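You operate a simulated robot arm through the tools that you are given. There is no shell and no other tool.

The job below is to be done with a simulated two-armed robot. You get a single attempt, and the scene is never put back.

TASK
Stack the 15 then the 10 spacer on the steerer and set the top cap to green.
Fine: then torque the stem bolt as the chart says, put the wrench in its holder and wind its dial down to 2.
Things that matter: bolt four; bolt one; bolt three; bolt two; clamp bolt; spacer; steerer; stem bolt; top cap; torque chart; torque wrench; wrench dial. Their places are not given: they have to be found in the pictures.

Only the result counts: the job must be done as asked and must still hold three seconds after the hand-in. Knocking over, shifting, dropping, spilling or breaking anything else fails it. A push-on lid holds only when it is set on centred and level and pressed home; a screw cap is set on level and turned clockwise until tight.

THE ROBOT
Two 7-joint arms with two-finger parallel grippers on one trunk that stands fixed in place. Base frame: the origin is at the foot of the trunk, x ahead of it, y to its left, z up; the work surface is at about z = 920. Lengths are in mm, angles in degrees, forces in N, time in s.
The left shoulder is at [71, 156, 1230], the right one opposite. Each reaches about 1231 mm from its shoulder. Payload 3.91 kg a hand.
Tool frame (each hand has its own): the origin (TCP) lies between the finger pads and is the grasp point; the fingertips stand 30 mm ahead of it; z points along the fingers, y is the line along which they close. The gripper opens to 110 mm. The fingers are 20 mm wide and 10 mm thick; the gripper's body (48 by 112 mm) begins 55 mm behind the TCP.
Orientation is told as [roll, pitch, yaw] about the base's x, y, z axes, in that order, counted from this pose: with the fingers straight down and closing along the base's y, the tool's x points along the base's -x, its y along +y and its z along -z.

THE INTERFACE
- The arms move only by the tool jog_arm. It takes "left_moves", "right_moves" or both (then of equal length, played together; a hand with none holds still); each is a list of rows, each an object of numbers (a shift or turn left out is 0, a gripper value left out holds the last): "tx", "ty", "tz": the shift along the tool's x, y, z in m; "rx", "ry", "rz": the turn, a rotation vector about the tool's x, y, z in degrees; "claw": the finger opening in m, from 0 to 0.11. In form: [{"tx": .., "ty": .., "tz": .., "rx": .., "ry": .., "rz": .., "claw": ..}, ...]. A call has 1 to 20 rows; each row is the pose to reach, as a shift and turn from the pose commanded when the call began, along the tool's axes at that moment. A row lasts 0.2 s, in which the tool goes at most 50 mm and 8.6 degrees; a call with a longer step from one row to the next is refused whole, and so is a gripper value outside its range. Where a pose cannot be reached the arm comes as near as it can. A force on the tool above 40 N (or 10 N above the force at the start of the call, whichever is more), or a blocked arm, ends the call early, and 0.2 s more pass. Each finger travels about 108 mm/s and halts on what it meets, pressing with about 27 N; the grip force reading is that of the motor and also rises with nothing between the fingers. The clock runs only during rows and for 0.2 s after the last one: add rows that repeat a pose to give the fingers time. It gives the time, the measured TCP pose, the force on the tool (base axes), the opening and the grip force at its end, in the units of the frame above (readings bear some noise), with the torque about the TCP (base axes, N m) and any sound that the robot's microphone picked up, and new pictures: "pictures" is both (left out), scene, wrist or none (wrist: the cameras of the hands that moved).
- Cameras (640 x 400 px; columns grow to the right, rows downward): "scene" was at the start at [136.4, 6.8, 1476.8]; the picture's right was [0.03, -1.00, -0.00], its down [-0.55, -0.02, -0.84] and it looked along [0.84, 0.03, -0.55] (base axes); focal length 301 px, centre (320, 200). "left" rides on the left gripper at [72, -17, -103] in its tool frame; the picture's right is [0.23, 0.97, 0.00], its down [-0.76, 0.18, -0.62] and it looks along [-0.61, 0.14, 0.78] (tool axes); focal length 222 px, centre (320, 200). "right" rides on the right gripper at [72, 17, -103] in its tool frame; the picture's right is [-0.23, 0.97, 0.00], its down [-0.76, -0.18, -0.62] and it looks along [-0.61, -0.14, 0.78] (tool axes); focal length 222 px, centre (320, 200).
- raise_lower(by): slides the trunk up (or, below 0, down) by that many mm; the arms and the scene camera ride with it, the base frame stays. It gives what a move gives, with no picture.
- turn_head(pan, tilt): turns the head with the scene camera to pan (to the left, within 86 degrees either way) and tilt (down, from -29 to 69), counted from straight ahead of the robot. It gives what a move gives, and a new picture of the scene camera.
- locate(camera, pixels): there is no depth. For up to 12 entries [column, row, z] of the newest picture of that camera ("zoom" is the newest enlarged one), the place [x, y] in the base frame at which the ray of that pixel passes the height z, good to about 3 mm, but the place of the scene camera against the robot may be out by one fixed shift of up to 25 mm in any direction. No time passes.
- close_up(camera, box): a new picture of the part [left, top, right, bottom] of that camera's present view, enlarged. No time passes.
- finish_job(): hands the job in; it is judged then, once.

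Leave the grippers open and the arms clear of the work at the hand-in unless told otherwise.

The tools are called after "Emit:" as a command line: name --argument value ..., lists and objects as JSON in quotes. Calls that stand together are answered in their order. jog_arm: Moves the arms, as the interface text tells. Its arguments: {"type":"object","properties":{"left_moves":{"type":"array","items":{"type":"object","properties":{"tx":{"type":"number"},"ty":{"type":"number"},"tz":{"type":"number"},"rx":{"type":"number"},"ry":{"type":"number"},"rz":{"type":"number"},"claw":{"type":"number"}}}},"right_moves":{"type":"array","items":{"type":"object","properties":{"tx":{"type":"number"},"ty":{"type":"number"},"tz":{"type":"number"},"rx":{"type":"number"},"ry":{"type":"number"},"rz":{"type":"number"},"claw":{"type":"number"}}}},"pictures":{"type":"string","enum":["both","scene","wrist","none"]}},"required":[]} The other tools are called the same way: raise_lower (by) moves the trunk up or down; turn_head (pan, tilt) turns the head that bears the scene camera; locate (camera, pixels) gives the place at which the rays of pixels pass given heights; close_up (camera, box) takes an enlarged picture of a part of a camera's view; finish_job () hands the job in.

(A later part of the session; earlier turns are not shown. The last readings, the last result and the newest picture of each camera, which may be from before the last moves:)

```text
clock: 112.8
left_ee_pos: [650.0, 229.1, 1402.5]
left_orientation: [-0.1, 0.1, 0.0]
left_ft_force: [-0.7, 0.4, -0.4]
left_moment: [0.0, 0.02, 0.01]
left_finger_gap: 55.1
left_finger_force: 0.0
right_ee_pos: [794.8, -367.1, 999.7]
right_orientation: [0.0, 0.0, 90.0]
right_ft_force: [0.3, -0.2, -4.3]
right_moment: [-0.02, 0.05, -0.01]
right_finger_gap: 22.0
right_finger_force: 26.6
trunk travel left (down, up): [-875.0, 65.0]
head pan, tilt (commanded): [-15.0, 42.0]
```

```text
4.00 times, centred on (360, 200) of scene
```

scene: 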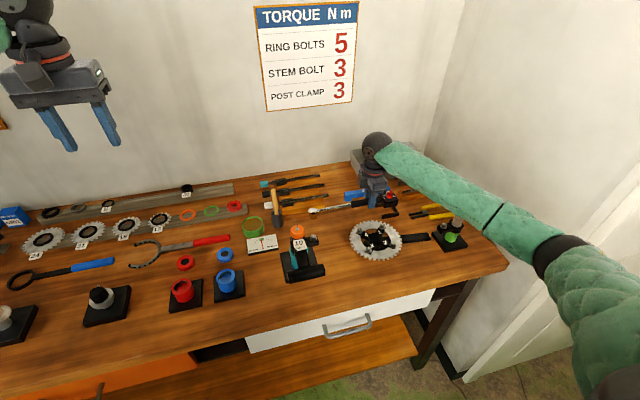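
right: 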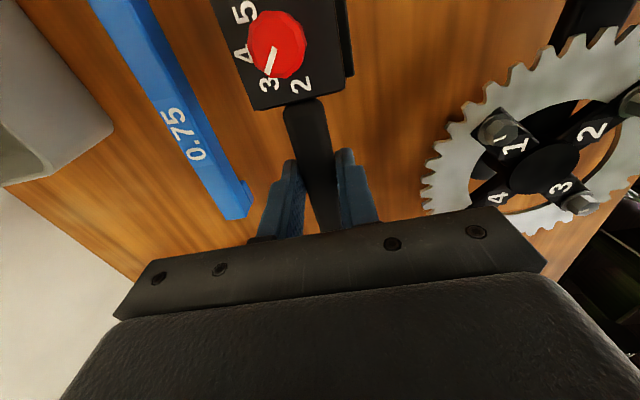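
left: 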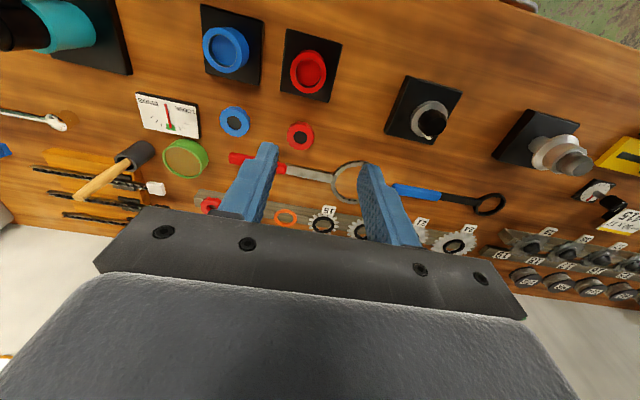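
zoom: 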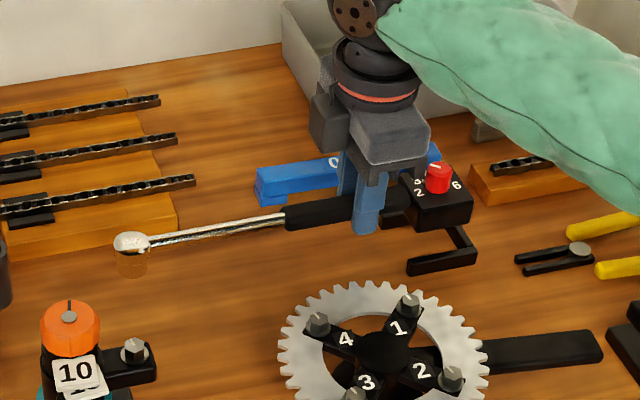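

The wrench is up, level and balanced (about 4.3 N). The right palm blocks my view of the socket, so I'll bring the left hand's camera over the stem bolt as an eye: left TCP to about (722,-128,1150).

Emit:
jog_arm --left_moves '[{"tx": -0.007, "ty": -0.036, "tz": 0.02}, {"tx": -0.015, "ty": -0.072, "tz": 0.045}, {"tx": -0.022, "ty": -0.108, "tz": 0.07}, {"tx": -0.03, "ty": -0.144, "tz": 0.095}, {"tx": -0.037, "ty": -0.18, "tz": 0.12}, {"tx": -0.044, "ty": -0.216, "tz": 0.145}, {"tx": -0.052, "ty": -0.252, "tz": 0.17}, {"tx": -0.06, "ty": -0.288, "tz": 0.195}, {"tx": -0.067, "ty": -0.324, "tz": 0.22}, {"tx": -0.074, "ty": -0.357, "tz": 0.253}, {"tx": -0.074, "ty": -0.357, "tz": 0.253}]' --pictures "both"

Emit:
close_up --camera "left" --box '[240, 0, 400, 110]'

```text
clock: 115.2
left_ee_pos: [722.2, -127.3, 1148.1]
left_orientation: [0.0, -0.1, 0.0]
left_ft_force: [0.4, 0.1, 0.3]
left_moment: [0.02, -0.01, -0.04]
left_finger_gap: 54.8
left_finger_force: 0.1
right_ee_pos: [794.5, -365.3, 998.0]
right_orientation: [0.0, 0.0, 90.0]
right_ft_force: [-0.5, -0.1, -3.9]
right_moment: [-0.01, -0.03, 0.0]
right_finger_gap: 21.4
right_finger_force: 27.4
trunk travel left (down, up): [-875.0, 65.0]
head pan, tilt (commanded): [-15.0, 42.0]
```

scene: 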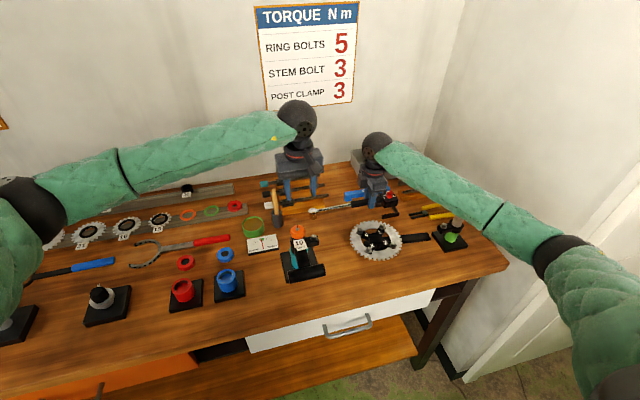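
left: 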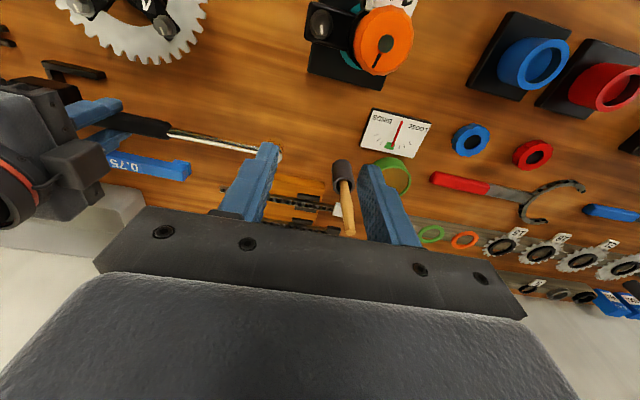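

```text
3.64 times, centred on (320, 55) of left
```

zoom: 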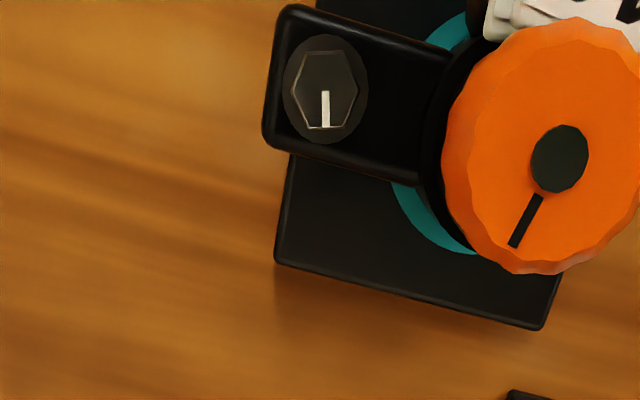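

The bolt sits at about (651.5,-143.5), with the white mark toward +x. Next I'll raise the wrench to z≈1100 and bring it to x≈651 while staying 40 mm short of the bolt in y, then measure the socket against the bolt with the left camera.

Emit:
jog_arm --right_moves '[{"tz": -0.03}, {"tz": -0.065}, {"tz": -0.101}, {"ty": 0.03, "tz": -0.101}, {"ty": 0.065, "tz": -0.101}, {"ty": 0.1, "tz": -0.101}, {"ty": 0.13, "tz": -0.101}, {"ty": 0.144, "tz": -0.101}, {"ty": 0.144, "tz": -0.101}, {"ty": 0.144, "tz": -0.101}]' --pictures "both"

Emit:
close_up --camera "left" --box '[180, 0, 420, 150]'

Emit:
close_up --camera "scene" --box '[250, 150, 410, 290]'

```text
clock: 117.4
left_ee_pos: [721.7, -127.2, 1147.9]
left_orientation: [-0.1, 0.1, -0.1]
left_ft_force: [0.5, 1.0, -0.1]
left_moment: [-0.01, 0.0, 0.02]
left_finger_gap: 55.0
left_finger_force: 0.1
right_ee_pos: [651.6, -366.7, 1099.5]
right_orientation: [0.0, 0.0, 90.0]
right_ft_force: [0.4, 0.0, -3.9]
right_moment: [-0.01, -0.02, 0.0]
right_finger_gap: 21.5
right_finger_force: 27.1
trunk travel left (down, up): [-875.0, 65.0]
head pan, tilt (commanded): [-15.0, 42.0]
```

scene: 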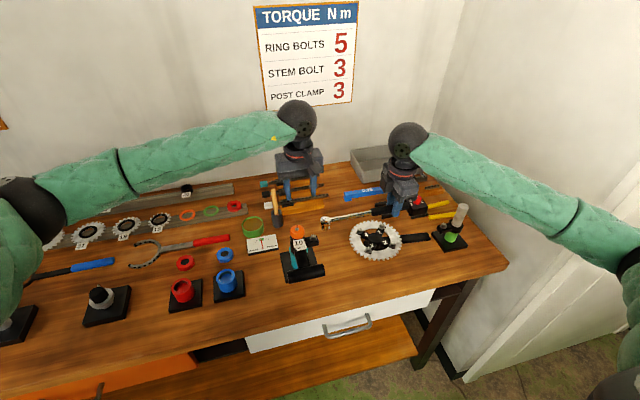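
right: 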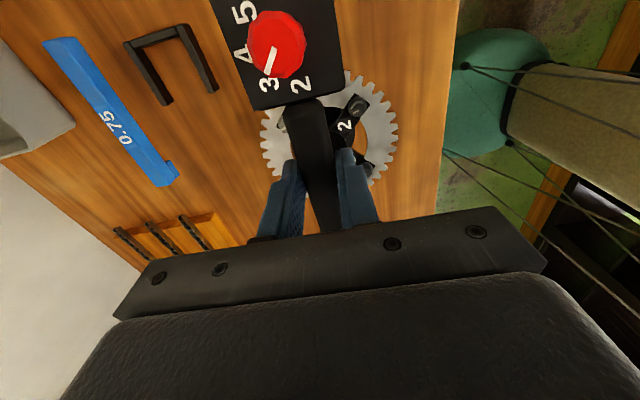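

```text
2.67 times, centred on (300, 75) of left
```

zoom: 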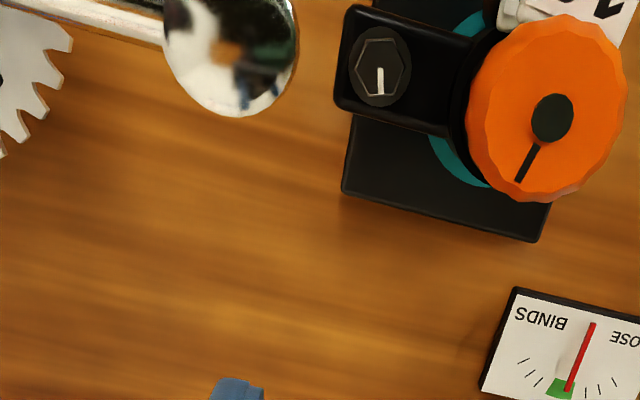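

```text
2.86 times, centred on (330, 220) of scene
```

zoom: 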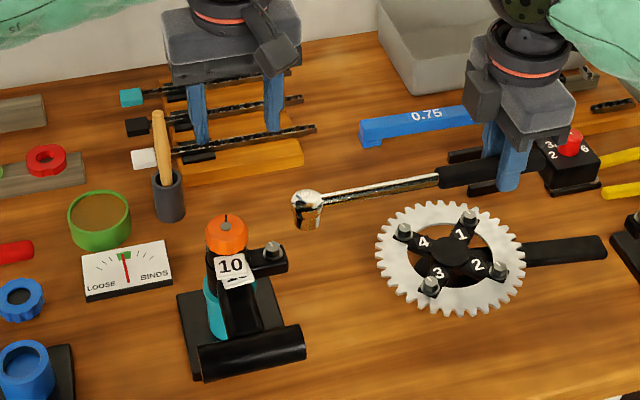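

The wrench head centre measures about (652.2,-176.5), so the socket is about 190 mm ahead of the TCP. I'll advance 12 mm toward the bolt and re-measure both near the nadir.

Emit:
jog_arm --right_moves '[{"tx": -0.006}, {"tx": -0.012}, {"tx": -0.012}, {"tx": -0.012}]' --pictures "wrist"

Emit:
close_up --camera "left" --box '[240, 0, 360, 75]'

```text
clock: 118.4
left_ee_pos: [721.8, -128.1, 1147.9]
left_orientation: [0.0, 0.1, -0.1]
left_ft_force: [0.5, -0.8, -1.1]
left_moment: [-0.01, -0.02, 0.03]
left_finger_gap: 54.7
left_finger_force: 0.0
right_ee_pos: [652.2, -354.8, 1098.6]
right_orientation: [0.1, 0.1, 90.0]
right_ft_force: [-0.6, -0.3, -4.0]
right_moment: [-0.02, 0.0, -0.03]
right_finger_gap: 21.8
right_finger_force: 26.6
trunk travel left (down, up): [-875.0, 65.0]
head pan, tilt (commanded): [-15.0, 42.0]
```

right: 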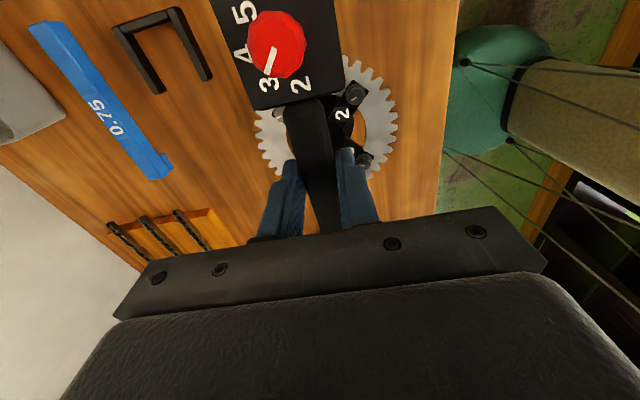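

```text
5.33 times, centred on (300, 38) of left
```

zoom: 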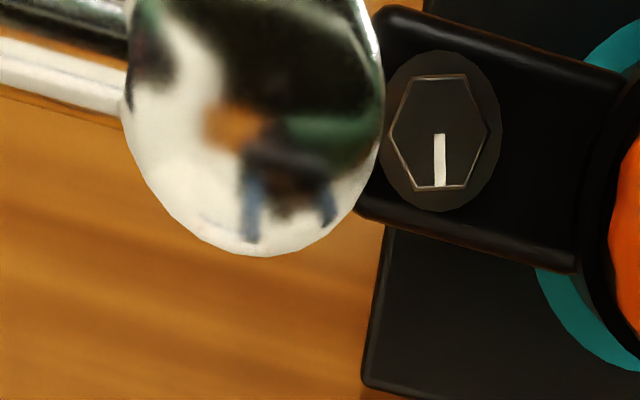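

The bolt minus head offset is (-0.7, +20.9) mm. I'll move the socket over the bolt at this height and check.

Emit:
jog_arm --right_moves '[{"tx": -0.01, "ty": 0.0003}, {"tx": -0.0209, "ty": 0.0007}, {"tx": -0.0209, "ty": 0.0007}, {"tx": -0.0209, "ty": 0.0007}]' --pictures "both"

Emit:
close_up --camera "left" --box '[240, 0, 400, 100]'

Emit:
close_up --camera "scene" --box '[270, 200, 350, 270]'

```text
clock: 119.4
left_ee_pos: [721.7, -128.2, 1148.6]
left_orientation: [0.0, 0.0, 0.0]
left_ft_force: [-0.3, 0.0, -0.2]
left_moment: [-0.04, 0.0, -0.03]
left_finger_gap: 55.0
left_finger_force: 0.1
right_ee_pos: [650.6, -334.1, 1098.7]
right_orientation: [0.1, 0.0, 90.0]
right_ft_force: [1.0, 0.4, -3.0]
right_moment: [0.03, 0.02, 0.02]
right_finger_gap: 22.0
right_finger_force: 27.3
trunk travel left (down, up): [-875.0, 65.0]
head pan, tilt (commanded): [-15.0, 42.0]
```

scene: 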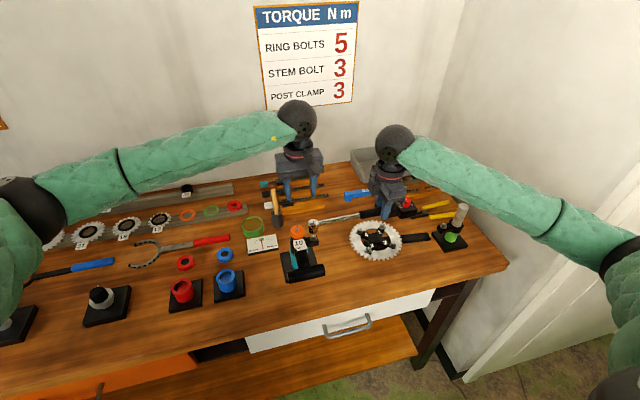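
right: 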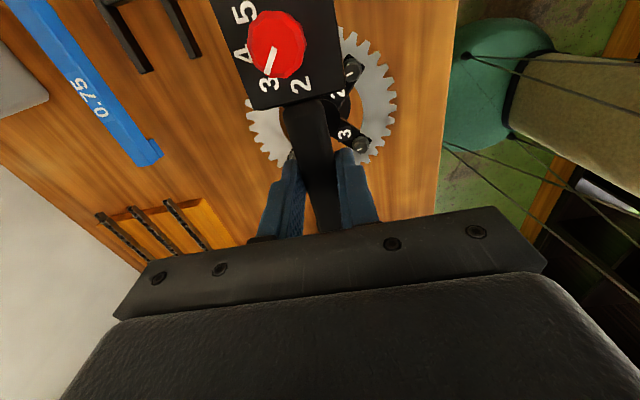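

```text
4.00 times, centred on (320, 50) of left
```

zoom: 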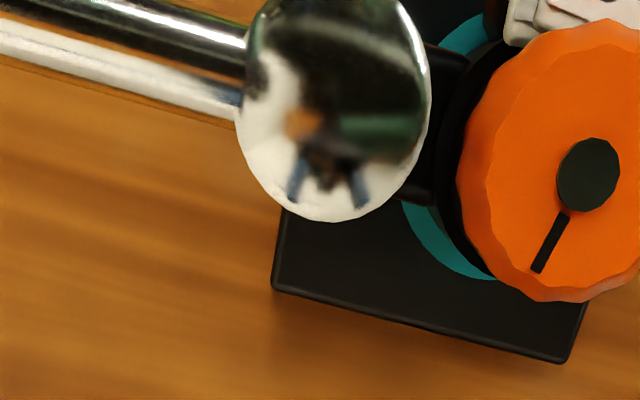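

```text
5.71 times, centred on (310, 235) of scene
```

zoom: 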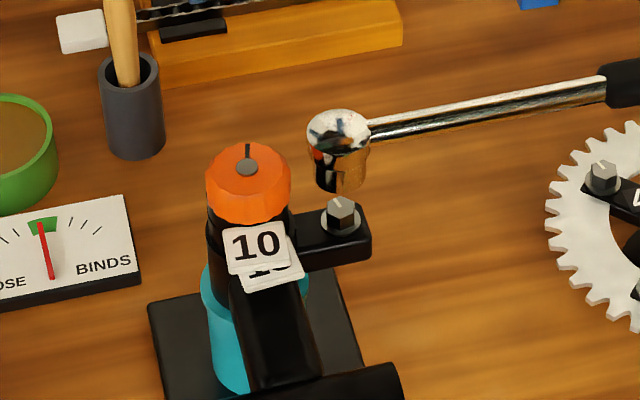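

The socket is right above the bolt in both views: scene col 340 vs 341, left view within about 1 mm. I'll lower 20 mm and look again before engaging.

Emit:
jog_arm --right_moves '[{"ty": -0.0005, "tz": 0.007}, {"ty": -0.0005, "tz": 0.014}, {"ty": -0.0005, "tz": 0.02}, {"ty": -0.0005, "tz": 0.02}]' --pictures "both"

Emit:
close_up --camera "left" --box '[240, 0, 400, 100]'

Emit:
close_up --camera "scene" --box '[270, 200, 350, 270]'

```text
clock: 120.4
left_ee_pos: [722.5, -128.5, 1149.2]
left_orientation: [0.0, 0.0, 0.0]
left_ft_force: [0.6, 0.0, 0.7]
left_moment: [0.04, 0.02, -0.04]
left_finger_gap: 54.8
left_finger_force: 0.1
right_ee_pos: [650.4, -332.5, 1079.4]
right_orientation: [0.0, 0.0, 90.0]
right_ft_force: [-0.5, -0.2, -4.2]
right_moment: [0.0, 0.02, 0.0]
right_finger_gap: 21.7
right_finger_force: 27.0
trunk travel left (down, up): [-875.0, 65.0]
head pan, tilt (commanded): [-15.0, 42.0]
```

scene: 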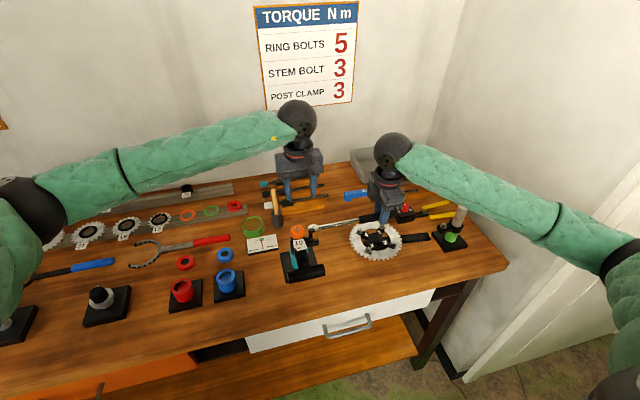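
right: 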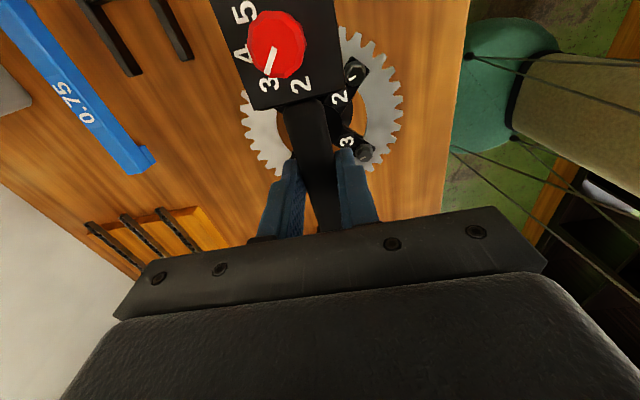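

```text
4.00 times, centred on (320, 50) of left
```

zoom: 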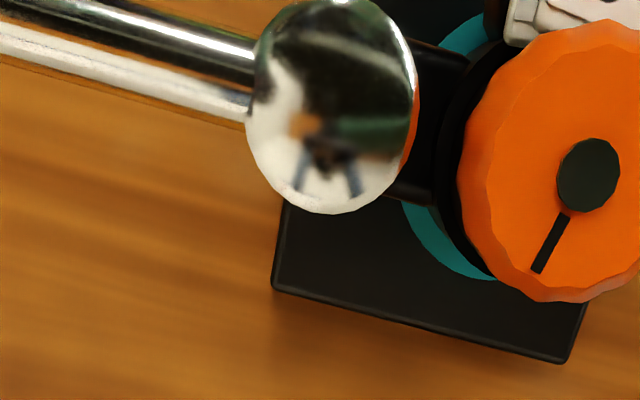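

```text
5.71 times, centred on (310, 235) of scene
```

zoom: 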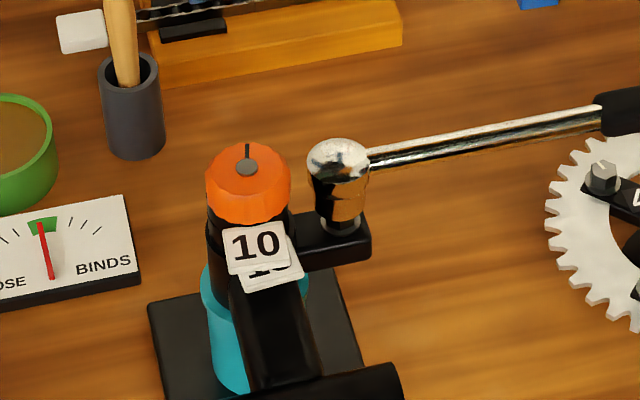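

The head centre coincides with the bolt's pixel within half a pixel, and the socket mouth is just at the bolt top. I'll lower slowly in 2 mm steps and watch for contact.

Emit:
jog_arm --right_moves '[{"tz": 0.002}, {"tz": 0.004}, {"tz": 0.006}, {"tz": 0.008}, {"tz": 0.01}, {"tz": 0.01}]' --pictures "both"

Emit:
close_up --camera "left" --box '[240, 0, 400, 100]'

Emit:
close_up --camera "scene" --box '[270, 200, 350, 270]'

```text
clock: 121.8
left_ee_pos: [722.7, -128.1, 1149.8]
left_orientation: [0.0, 0.1, 0.1]
left_ft_force: [-0.7, -0.5, 1.3]
left_moment: [0.04, -0.02, -0.03]
left_finger_gap: 55.0
left_finger_force: 0.2
right_ee_pos: [650.7, -333.4, 1069.9]
right_orientation: [0.0, 0.0, 90.1]
right_ft_force: [0.1, 0.3, -3.4]
right_moment: [-0.03, 0.0, 0.01]
right_finger_gap: 21.7
right_finger_force: 27.0
trunk travel left (down, up): [-875.0, 65.0]
head pan, tilt (commanded): [-15.0, 42.0]
```

scene: 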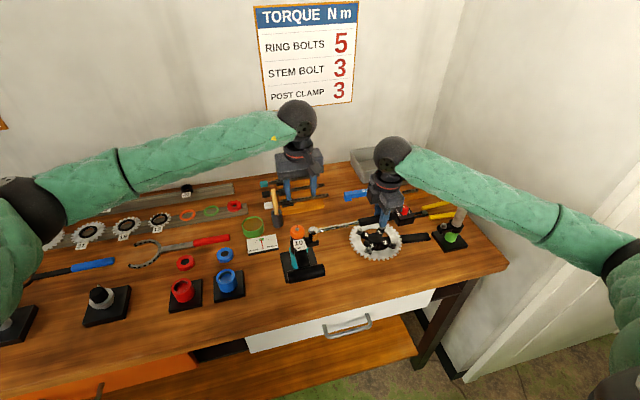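
right: 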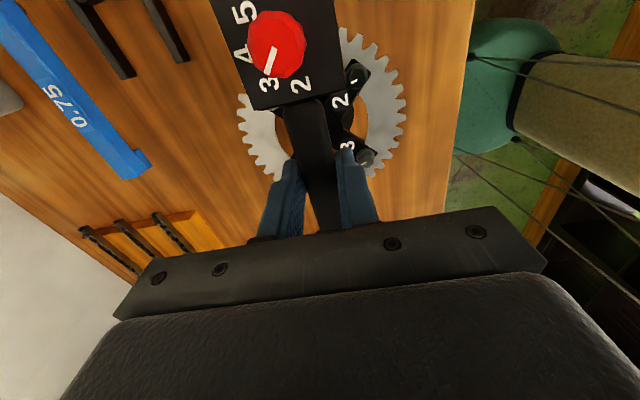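

```text
4.00 times, centred on (320, 50) of left
```

zoom: 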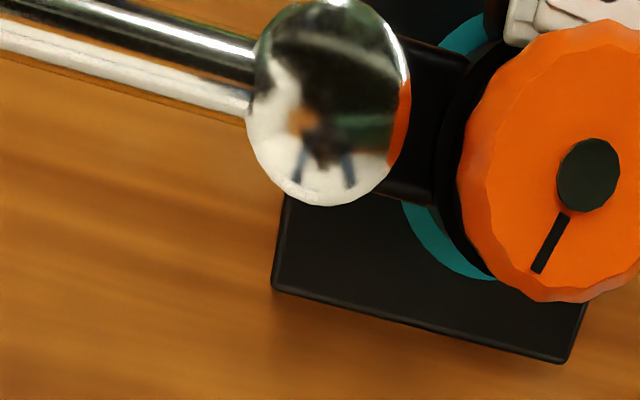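

```text
5.71 times, centred on (310, 235) of scene
```

zoom: 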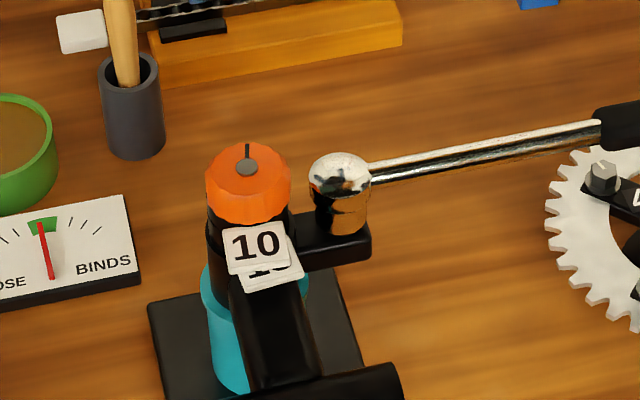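

No contact yet, and the bolt head is disappearing inside the socket. I'll continue down a few mm until it seats.

Emit:
jog_arm --right_moves '[{"tz": 0.0015}, {"tz": 0.003}, {"tz": 0.0045}, {"tz": 0.006}, {"tz": 0.006}]' --pictures "wrist"

Emit:
close_up --camera "scene" --box '[270, 200, 350, 270]'

```text
clock: 123.0
left_ee_pos: [722.0, -127.8, 1148.5]
left_orientation: [0.0, -0.1, 0.0]
left_ft_force: [0.3, -0.5, -0.6]
left_moment: [-0.01, -0.01, -0.02]
left_finger_gap: 54.9
left_finger_force: 0.1
right_ee_pos: [649.7, -333.7, 1063.0]
right_orientation: [0.0, 0.1, 90.0]
right_ft_force: [-0.1, -1.5, 0.6]
right_moment: [0.75, -0.02, -0.16]
right_finger_gap: 21.9
right_finger_force: 27.2
trunk travel left (down, up): [-875.0, 65.0]
head pan, tilt (commanded): [-15.0, 42.0]
```

right: 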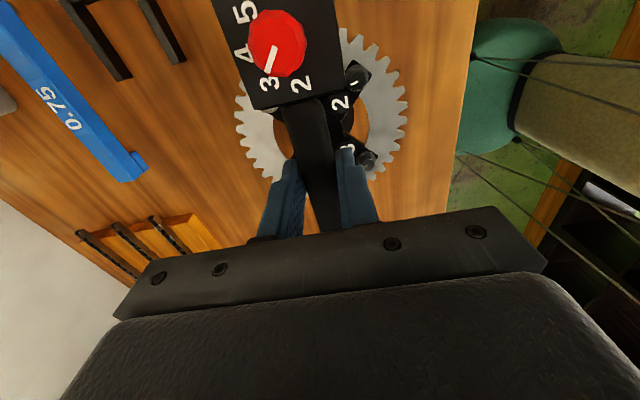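

```text
5.71 times, centred on (310, 235) of scene
```

zoom: 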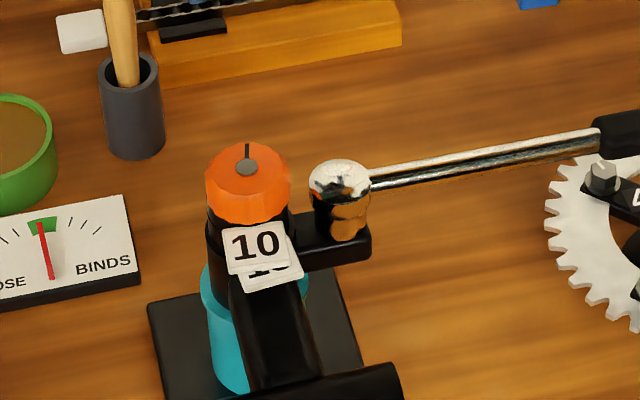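

The socket is seated: the bolt is carrying about 4.6 N, with a 0.75 N·m tilt moment. I'll now swing the handle clockwise about the bolt (radius 190 mm) in small steps, reading torque and listening for the click.

Emit:
jog_arm --right_moves '[{"tx": -0.00012, "ty": 0.00663, "rz": 2}, {"tx": -0.00046, "ty": 0.01325, "rz": 4}, {"tx": -0.00104, "ty": 0.01986, "rz": 6}, {"tx": -0.00185, "ty": 0.02644, "rz": 8}, {"tx": -0.00289, "ty": 0.03299, "rz": 10}]' --pictures "both"

Emit:
close_up --camera "left" --box '[240, 0, 400, 100]'

Emit:
close_up --camera "scene" --box '[270, 200, 350, 270]'

```text
clock: 124.2
left_ee_pos: [721.4, -127.5, 1148.1]
left_orientation: [0.0, 0.1, 0.0]
left_ft_force: [0.2, -0.1, 0.5]
left_moment: [-0.02, -0.03, 0.01]
left_finger_gap: 55.0
left_finger_force: 0.1
right_ee_pos: [617.7, -329.5, 1062.8]
right_orientation: [-0.1, 0.0, 79.9]
right_ft_force: [-0.6, 0.7, -3.7]
right_moment: [0.01, 0.0, 0.01]
right_finger_gap: 21.6
right_finger_force: 26.9
trunk travel left (down, up): [-875.0, 65.0]
head pan, tilt (commanded): [-15.0, 42.0]
```

scene: 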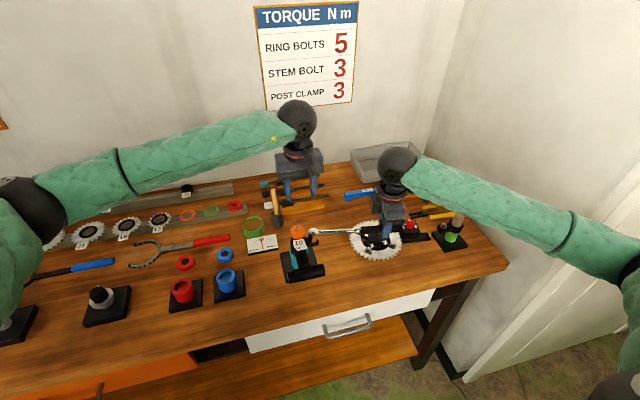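
right: 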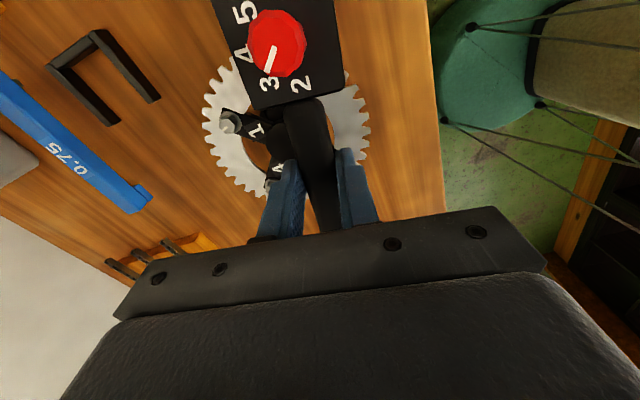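

```text
4.00 times, centred on (320, 50) of left
```

zoom: 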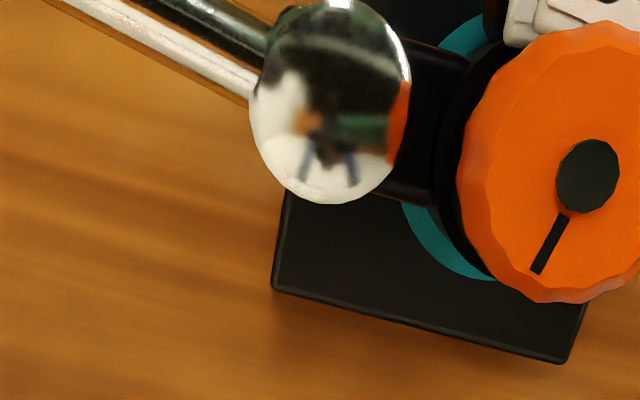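

```text
5.71 times, centred on (310, 235) of scene
```

zoom: 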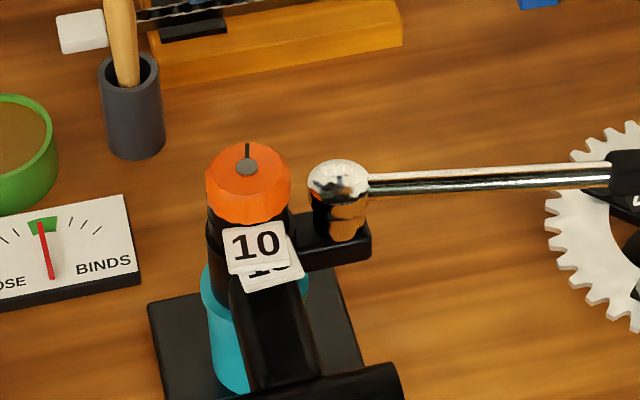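

The support force vanished after the 10° swing, so the socket has probably aligned with the hex and dropped free. I'll lower gently to seat it fully.

Emit:
jog_arm --right_moves '[{"tz": 0.0015}, {"tz": 0.003}, {"tz": 0.0045}, {"tz": 0.0045}]' --pictures "none"

Emit:
close_up --camera "scene" --box '[285, 215, 335, 255]'

```text
clock: 125.2
left_ee_pos: [721.5, -126.9, 1149.4]
left_orientation: [0.0, 0.0, -0.1]
left_ft_force: [0.8, 0.1, 0.1]
left_moment: [0.0, 0.01, 0.0]
left_finger_gap: 55.1
left_finger_force: 0.1
right_ee_pos: [616.4, -331.2, 1058.7]
right_orientation: [0.0, -0.1, 80.0]
right_ft_force: [0.1, 1.0, 0.0]
right_moment: [0.83, -0.13, 0.0]
right_finger_gap: 21.5
right_finger_force: 26.8
trunk travel left (down, up): [-875.0, 65.0]
head pan, tilt (commanded): [-15.0, 42.0]
```

```text
10.00 times, centred on (310, 235) of scene
```

zoom: 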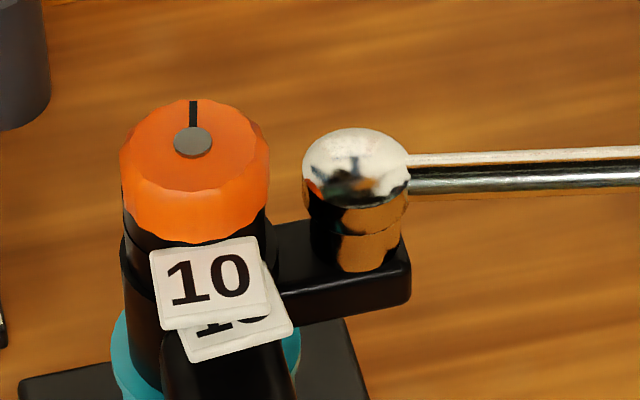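

Seated again about 4.5 mm lower, so the socket is fully on. I'll continue clockwise in 2° rows and watch the torque.

Emit:
jog_arm --right_moves '[{"tx": -0.00012, "ty": 0.00663, "rz": 2}, {"tx": -0.00046, "ty": 0.01325, "rz": 4}, {"tx": -0.00104, "ty": 0.01986, "rz": 6}, {"tx": -0.00185, "ty": 0.02644, "rz": 8}, {"tx": -0.00289, "ty": 0.03299, "rz": 10}]' --pictures "wrist"

Emit:
close_up --camera "scene" --box '[285, 205, 385, 255]'

```text
clock: 126.4
left_ee_pos: [721.9, -127.2, 1149.2]
left_orientation: [0.0, 0.0, -0.1]
left_ft_force: [0.6, 0.0, 0.0]
left_moment: [-0.02, 0.01, -0.03]
left_finger_gap: 55.3
left_finger_force: 0.0
right_ee_pos: [585.1, -322.6, 1057.9]
right_orientation: [0.0, 0.0, 69.9]
right_ft_force: [1.7, -0.6, 0.4]
right_moment: [0.67, -0.29, 0.32]
right_finger_gap: 21.7
right_finger_force: 26.9
trunk travel left (down, up): [-875.0, 65.0]
head pan, tilt (commanded): [-15.0, 42.0]
```

right: 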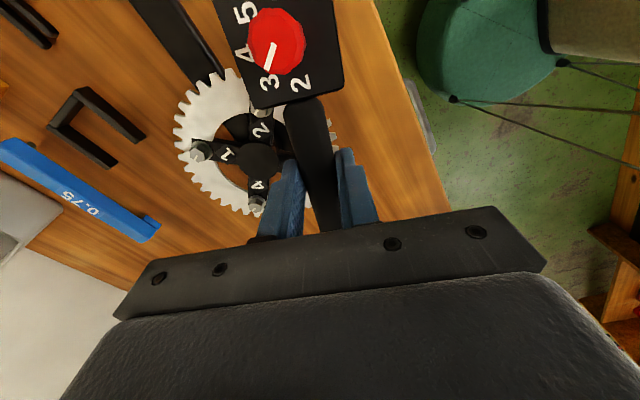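

```text
6.40 times, centred on (335, 230) of scene
```

zoom: 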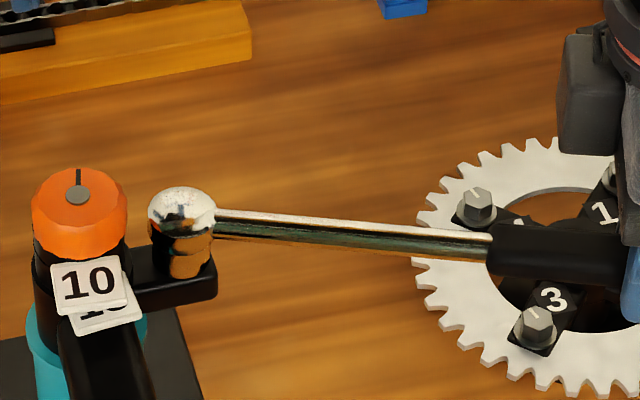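

Torque about the bolt is now around 0.66 N·m. I'll continue with 6° more.

Emit:
jog_arm --right_moves '[{"tx": -0.00012, "ty": 0.00663, "rz": 2}, {"tx": -0.00046, "ty": 0.01325, "rz": 4}, {"tx": -0.00104, "ty": 0.01986, "rz": 6}]' --pictures "none"

```text
clock: 127.2
left_ee_pos: [721.4, -129.2, 1148.3]
left_orientation: [0.0, 0.0, 0.0]
left_ft_force: [-0.1, 0.6, -0.5]
left_moment: [0.03, 0.02, 0.01]
left_finger_gap: 54.8
left_finger_force: 0.0
right_ee_pos: [568.1, -314.7, 1058.1]
right_orientation: [0.0, 0.0, 64.0]
right_ft_force: [4.8, -0.9, -3.6]
right_moment: [0.03, -0.12, 0.53]
right_finger_gap: 21.8
right_finger_force: 26.8
trunk travel left (down, up): [-875.0, 65.0]
head pan, tilt (commanded): [-15.0, 42.0]
```

Torque is about 1.4 N·m, rising about 0.13 per degree. I'll go 6° more.

Emit:
jog_arm --right_moves '[{"tx": -0.00012, "ty": 0.00663, "rz": 2}, {"tx": -0.00046, "ty": 0.01325, "rz": 4}, {"tx": -0.00104, "ty": 0.01986, "rz": 6}]' --pictures "none"

```text
clock: 128.0
left_ee_pos: [722.1, -129.3, 1148.1]
left_orientation: [-0.1, 0.1, -0.1]
left_ft_force: [0.0, -0.1, -0.2]
left_moment: [0.01, 0.02, -0.01]
left_finger_gap: 55.0
left_finger_force: 0.1
right_ee_pos: [549.6, -305.3, 1057.8]
right_orientation: [0.0, 0.1, 58.0]
right_ft_force: [6.9, -7.6, -8.2]
right_moment: [-0.76, 0.17, 0.24]
right_finger_gap: 22.0
right_finger_force: 26.7
trunk travel left (down, up): [-875.0, 65.0]
head pan, tilt (commanded): [-15.0, 42.0]
```

Torque is about 2.1 N·m. I'll take finer steps now: 3°.

Emit:
jog_arm --right_moves '[{"tx": -3e-05, "ty": 0.00332, "rz": 1}, {"tx": -0.00012, "ty": 0.00663, "rz": 2}, {"tx": -0.00026, "ty": 0.00994, "rz": 3}]' --pictures "none"

```text
clock: 128.8
left_ee_pos: [722.3, -128.8, 1147.4]
left_orientation: [0.2, 0.1, -0.1]
left_ft_force: [-0.7, 0.0, 0.7]
left_moment: [0.0, 0.01, -0.01]
left_finger_gap: 55.0
left_finger_force: 0.1
right_ee_pos: [542.0, -299.8, 1058.2]
right_orientation: [0.1, -0.1, 55.1]
right_ft_force: [5.1, -11.0, -6.5]
right_moment: [-0.84, 0.18, 0.4]
right_finger_gap: 22.0
right_finger_force: 27.1
trunk travel left (down, up): [-875.0, 65.0]
head pan, tilt (commanded): [-15.0, 42.0]
```

T is about 2.4 N·m. I'll go 2° more, easing 0.5 mm outward to relieve the radial push.

Emit:
jog_arm --right_moves '[{"tx": 0.00047, "ty": 0.00332, "rz": 1}, {"tx": 0.00038, "ty": 0.00663, "rz": 2}]' --pictures "none"

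```text
clock: 129.4
left_ee_pos: [722.9, -128.1, 1147.6]
left_orientation: [0.0, 0.2, 0.0]
left_ft_force: [0.3, 0.1, 0.2]
left_moment: [0.0, 0.02, -0.01]
left_finger_gap: 55.2
left_finger_force: 0.1
right_ee_pos: [535.8, -295.9, 1057.0]
right_orientation: [0.1, -0.1, 52.9]
right_ft_force: [6.4, -11.7, -2.9]
right_moment: [-0.2, -0.28, 0.44]
right_finger_gap: 21.6
right_finger_force: 27.2
trunk travel left (down, up): [-875.0, 65.0]
head pan, tilt (commanded): [-15.0, 42.0]
```

T is about 2.77 N·m. I'll step 1° at a time now.

Emit:
jog_arm --right_moves '[{"tx": 0.0002, "ty": 0.00332, "rz": 1}]' --pictures "none"

```text
clock: 129.8
left_ee_pos: [721.6, -128.7, 1148.9]
left_orientation: [0.0, 0.1, 0.0]
left_ft_force: [0.6, -0.2, 0.1]
left_moment: [0.03, 0.02, -0.01]
left_finger_gap: 55.2
left_finger_force: 0.1
right_ee_pos: [533.1, -293.5, 1059.7]
right_orientation: [0.2, 0.0, 52.0]
right_ft_force: [8.6, -9.6, -1.1]
right_moment: [0.12, -0.54, 0.33]
right_finger_gap: 21.9
right_finger_force: 27.0
trunk travel left (down, up): [-875.0, 65.0]
head pan, tilt (commanded): [-15.0, 42.0]
```

T is about 2.76 N·m within noise, and no click yet. Another 1°.

Emit:
jog_arm --right_moves '[{"tx": 0.0, "ty": 0.00332, "rz": 1}]' --pictures "none"

```text
clock: 130.2
left_ee_pos: [721.9, -128.4, 1149.1]
left_orientation: [0.0, 0.1, 0.1]
left_ft_force: [0.1, -0.2, -0.5]
left_moment: [-0.02, -0.01, 0.02]
left_finger_gap: 55.0
left_finger_force: 0.1
right_ee_pos: [531.4, -291.6, 1058.2]
right_orientation: [0.1, 0.1, 51.0]
right_ft_force: [10.5, -9.1, -1.6]
right_moment: [0.1, -0.6, 0.35]
right_finger_gap: 21.8
right_finger_force: 27.1
trunk travel left (down, up): [-875.0, 65.0]
head pan, tilt (commanded): [-15.0, 42.0]
```

T is about 3.0 N·m and still no click reported. A further 0.7°.

Emit:
jog_arm --right_moves '[{"tx": 0.0, "ty": 0.00232, "rz": 0.7}]' --pictures "none"

```text
clock: 130.6
left_ee_pos: [721.1, -128.0, 1148.7]
left_orientation: [0.0, 0.1, -0.1]
left_ft_force: [-0.2, 0.1, -0.6]
left_moment: [-0.03, 0.0, 0.0]
left_finger_gap: 54.8
left_finger_force: 0.0
right_ee_pos: [527.7, -289.5, 1058.6]
right_orientation: [0.1, 0.0, 50.4]
right_ft_force: [3.2, 0.8, -1.8]
right_moment: [0.12, -0.17, 0.32]
right_finger_gap: 21.6
right_finger_force: 26.8
trunk travel left (down, up): [-875.0, 65.0]
head pan, tilt (commanded): [-15.0, 42.0]
```

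The torque suddenly dropped to about 0.7 N·m, but no sound was reported. I'll look at the wrench, socket and bolt.

Emit:
close_up --camera "left" --box '[240, 0, 400, 100]'

Emit:
close_up --camera "scene" --box '[280, 200, 380, 270]'

Emit:
close_up --camera "right" --box '[210, 0, 410, 240]'

```text
4.00 times, centred on (320, 50) of left
```

zoom: 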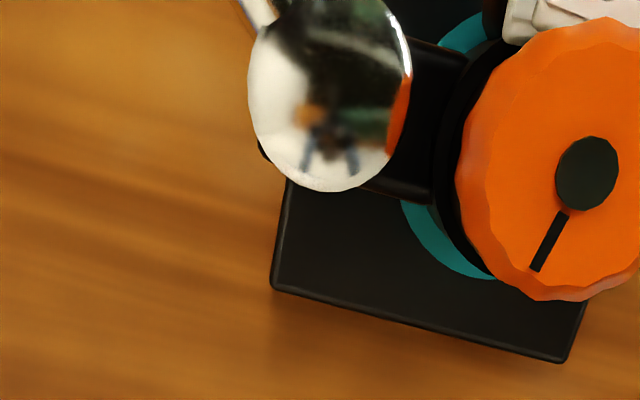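

```text
5.71 times, centred on (330, 235) of scene
```

zoom: 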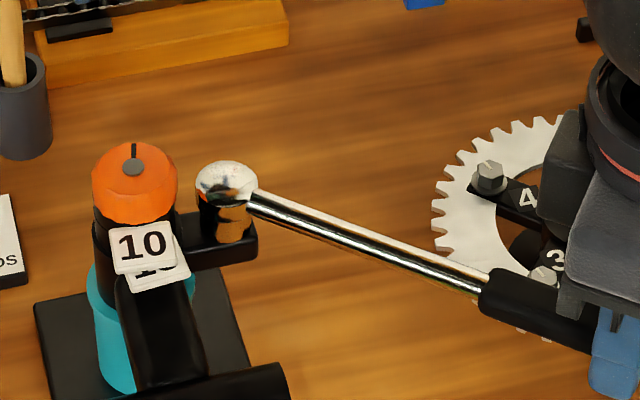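

```text
1.67 times, centred on (310, 120) of right
```

zoom: 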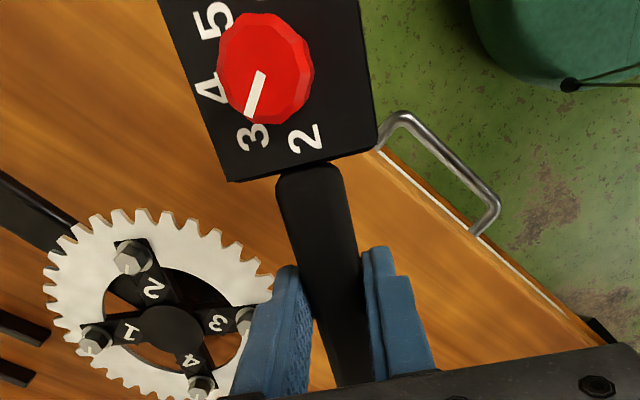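

The drop came right at about 3 N·m, but the head also shifted about 2 mm, so I can't yet tell a click from a slip. I'll lift the socket straight off and inspect the bolt's mark.

Emit:
jog_arm --right_moves '[{"tz": -0.008}, {"tz": -0.02}, {"tz": -0.035}, {"tz": -0.035}]' --pictures "none"

```text
clock: 131.6
left_ee_pos: [721.7, -128.1, 1149.2]
left_orientation: [0.0, 0.0, 0.0]
left_ft_force: [-0.1, 0.1, 0.3]
left_moment: [-0.02, 0.0, -0.01]
left_finger_gap: 55.1
left_finger_force: 0.0
right_ee_pos: [529.3, -292.3, 1094.9]
right_orientation: [0.0, 0.0, 50.3]
right_ft_force: [-0.4, 0.6, -4.0]
right_moment: [0.03, 0.01, 0.02]
right_finger_gap: 21.6
right_finger_force: 26.6
trunk travel left (down, up): [-875.0, 65.0]
head pan, tilt (commanded): [-15.0, 42.0]
```

It's clear with no load. I'll pull the head back 35 mm along the wrench axis so the left camera can see the bolt.

Emit:
jog_arm --right_moves '[{"tx": 0.018}, {"tx": 0.035}, {"tx": 0.035}]' --pictures "both"

Emit:
close_up --camera "left" --box '[280, 0, 360, 50]'

Emit:
close_up --camera "scene" --box '[280, 200, 380, 270]'

```text
clock: 132.4
left_ee_pos: [723.4, -127.6, 1148.9]
left_orientation: [0.1, 0.1, 0.0]
left_ft_force: [0.3, 0.3, 0.4]
left_moment: [0.02, 0.01, -0.06]
left_finger_gap: 55.3
left_finger_force: 0.0
right_ee_pos: [506.1, -318.5, 1092.3]
right_orientation: [0.1, 0.2, 50.3]
right_ft_force: [0.4, -0.2, -5.6]
right_moment: [0.01, -0.01, 0.03]
right_finger_gap: 21.8
right_finger_force: 26.8
trunk travel left (down, up): [-875.0, 65.0]
head pan, tilt (commanded): [-15.0, 42.0]
```

scene: 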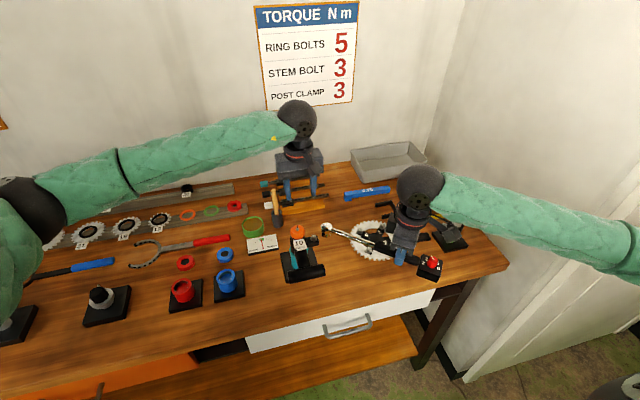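
right: 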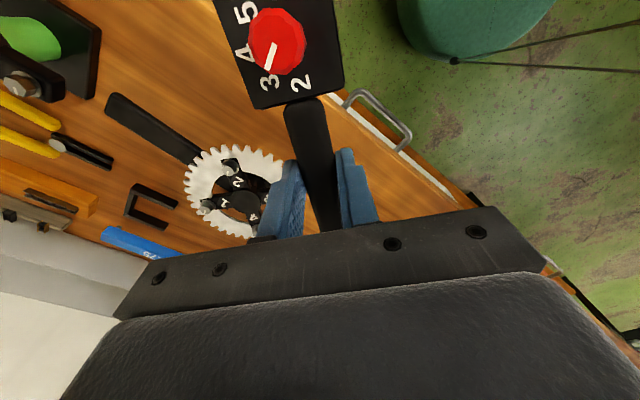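

```text
8.00 times, centred on (320, 25) of left
```

zoom: 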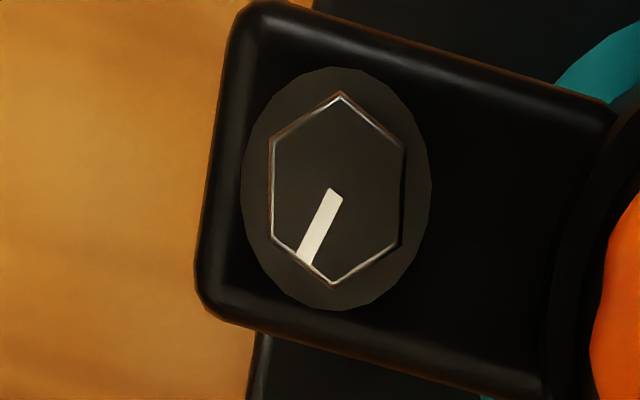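

```text
5.71 times, centred on (330, 235) of scene
```

zoom: 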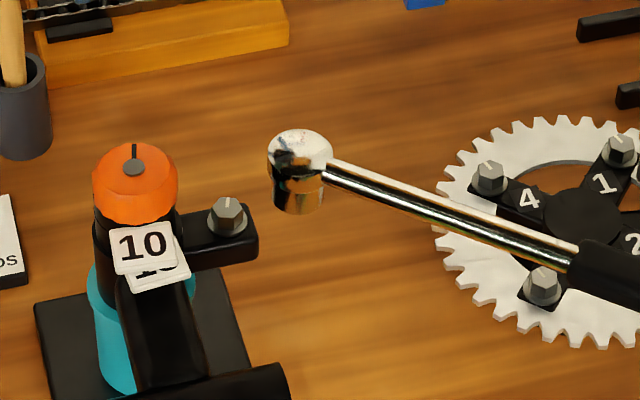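

The bolt's mark turned about 30° clockwise along with the wrench, so the hex never slipped, and the torque let go right at about 3 N·m like a wrench breaking over. No click was reported, so I'll put the socket back on and re-check. First I'll move the head back over the bolt.

Emit:
jog_arm --right_moves '[{"tx": -0.018}, {"tx": -0.035}, {"tx": -0.035}, {"tx": -0.035}]' --pictures "wrist"

Emit:
close_up --camera "left" --box '[240, 0, 400, 100]'

Emit:
close_up --camera "scene" --box '[280, 200, 360, 270]'

```text
clock: 133.4
left_ee_pos: [721.9, -127.9, 1147.5]
left_orientation: [0.0, 0.1, 0.0]
left_ft_force: [0.6, -0.2, 0.7]
left_moment: [0.02, 0.02, 0.01]
left_finger_gap: 54.8
left_finger_force: 0.0
right_ee_pos: [529.1, -291.5, 1093.2]
right_orientation: [0.0, 0.0, 50.3]
right_ft_force: [-1.8, 0.1, -4.0]
right_moment: [-0.01, 0.01, 0.0]
right_finger_gap: 21.9
right_finger_force: 27.2
trunk travel left (down, up): [-875.0, 65.0]
head pan, tilt (commanded): [-15.0, 42.0]
```

right: 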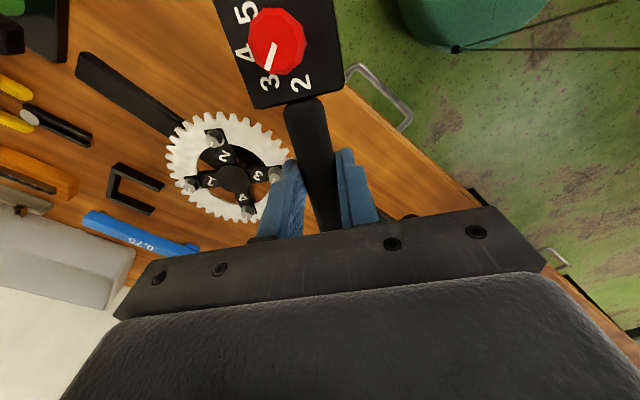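

```text
4.00 times, centred on (320, 50) of left
```

zoom: 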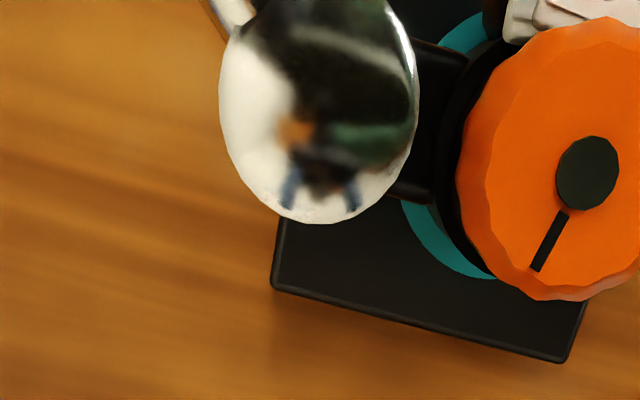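

```text
5.71 times, centred on (320, 235) of scene
```

zoom: 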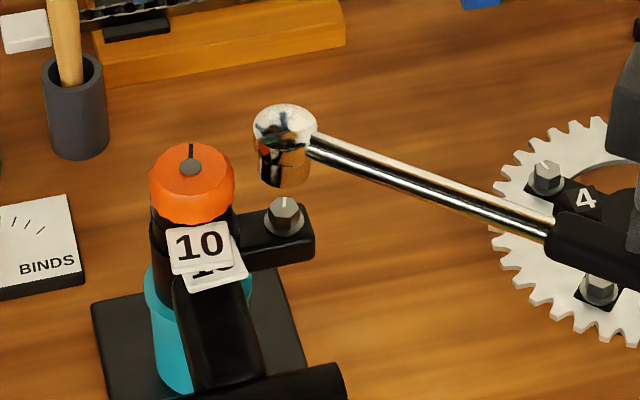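

The head is about 1.6 mm to -y of the bolt. I'll correct that and lower back onto it in steps.

Emit:
jog_arm --right_moves '[{"tx": -0.0012, "ty": 0.001, "tz": 0.008}, {"tx": -0.0012, "ty": 0.001, "tz": 0.016}, {"tx": -0.0012, "ty": 0.001, "tz": 0.022}, {"tx": -0.0012, "ty": 0.001, "tz": 0.026}, {"tx": -0.0012, "ty": 0.001, "tz": 0.03}, {"tx": -0.0012, "ty": 0.001, "tz": 0.033}, {"tx": -0.0012, "ty": 0.001, "tz": 0.035}, {"tx": -0.0012, "ty": 0.001, "tz": 0.035}]' --pictures "wrist"

Emit:
close_up --camera "left" --box '[240, 0, 400, 100]'

Emit:
close_up --camera "scene" --box '[280, 200, 360, 270]'

```text
clock: 135.2
left_ee_pos: [721.9, -128.4, 1150.1]
left_orientation: [-0.1, 0.1, 0.0]
left_ft_force: [0.4, 0.3, -0.4]
left_moment: [-0.01, 0.02, -0.01]
left_finger_gap: 54.7
left_finger_force: 0.0
right_ee_pos: [529.4, -289.1, 1058.9]
right_orientation: [0.0, 0.0, 50.3]
right_ft_force: [0.4, -1.6, -3.0]
right_moment: [0.01, -0.05, -0.16]
right_finger_gap: 21.8
right_finger_force: 26.7
trunk travel left (down, up): [-875.0, 65.0]
head pan, tilt (commanded): [-15.0, 42.0]
```

right: 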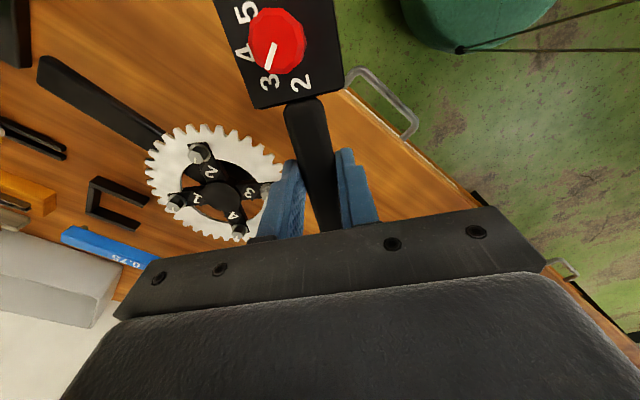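

```text
4.00 times, centred on (320, 50) of left
```

zoom: 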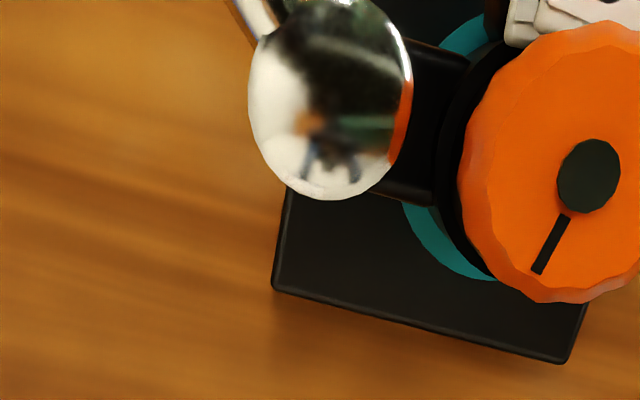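

```text
5.71 times, centred on (320, 235) of scene
```

zoom: 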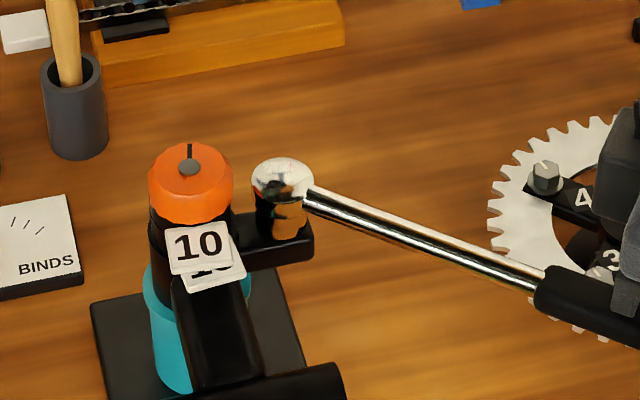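

The socket slid back on the hex freely with about zero torque. I'll turn clockwise in small steps to re-check the resistance.

Emit:
jog_arm --right_moves '[{"tx": -3e-05, "ty": 0.00332, "rz": 1}, {"tx": -0.00012, "ty": 0.00663, "rz": 2}]' --pictures "none"

```text
clock: 135.8
left_ee_pos: [722.2, -130.2, 1149.0]
left_orientation: [0.0, 0.0, -0.1]
left_ft_force: [0.2, -1.0, 0.0]
left_moment: [-0.01, -0.01, 0.02]
left_finger_gap: 54.9
left_finger_force: 0.0
right_ee_pos: [524.1, -285.0, 1058.5]
right_orientation: [0.0, 0.0, 48.3]
right_ft_force: [0.3, -9.6, -2.7]
right_moment: [-0.07, -0.2, 0.21]
right_finger_gap: 21.7
right_finger_force: 26.2
trunk travel left (down, up): [-875.0, 65.0]
head pan, tilt (commanded): [-15.0, 42.0]
```

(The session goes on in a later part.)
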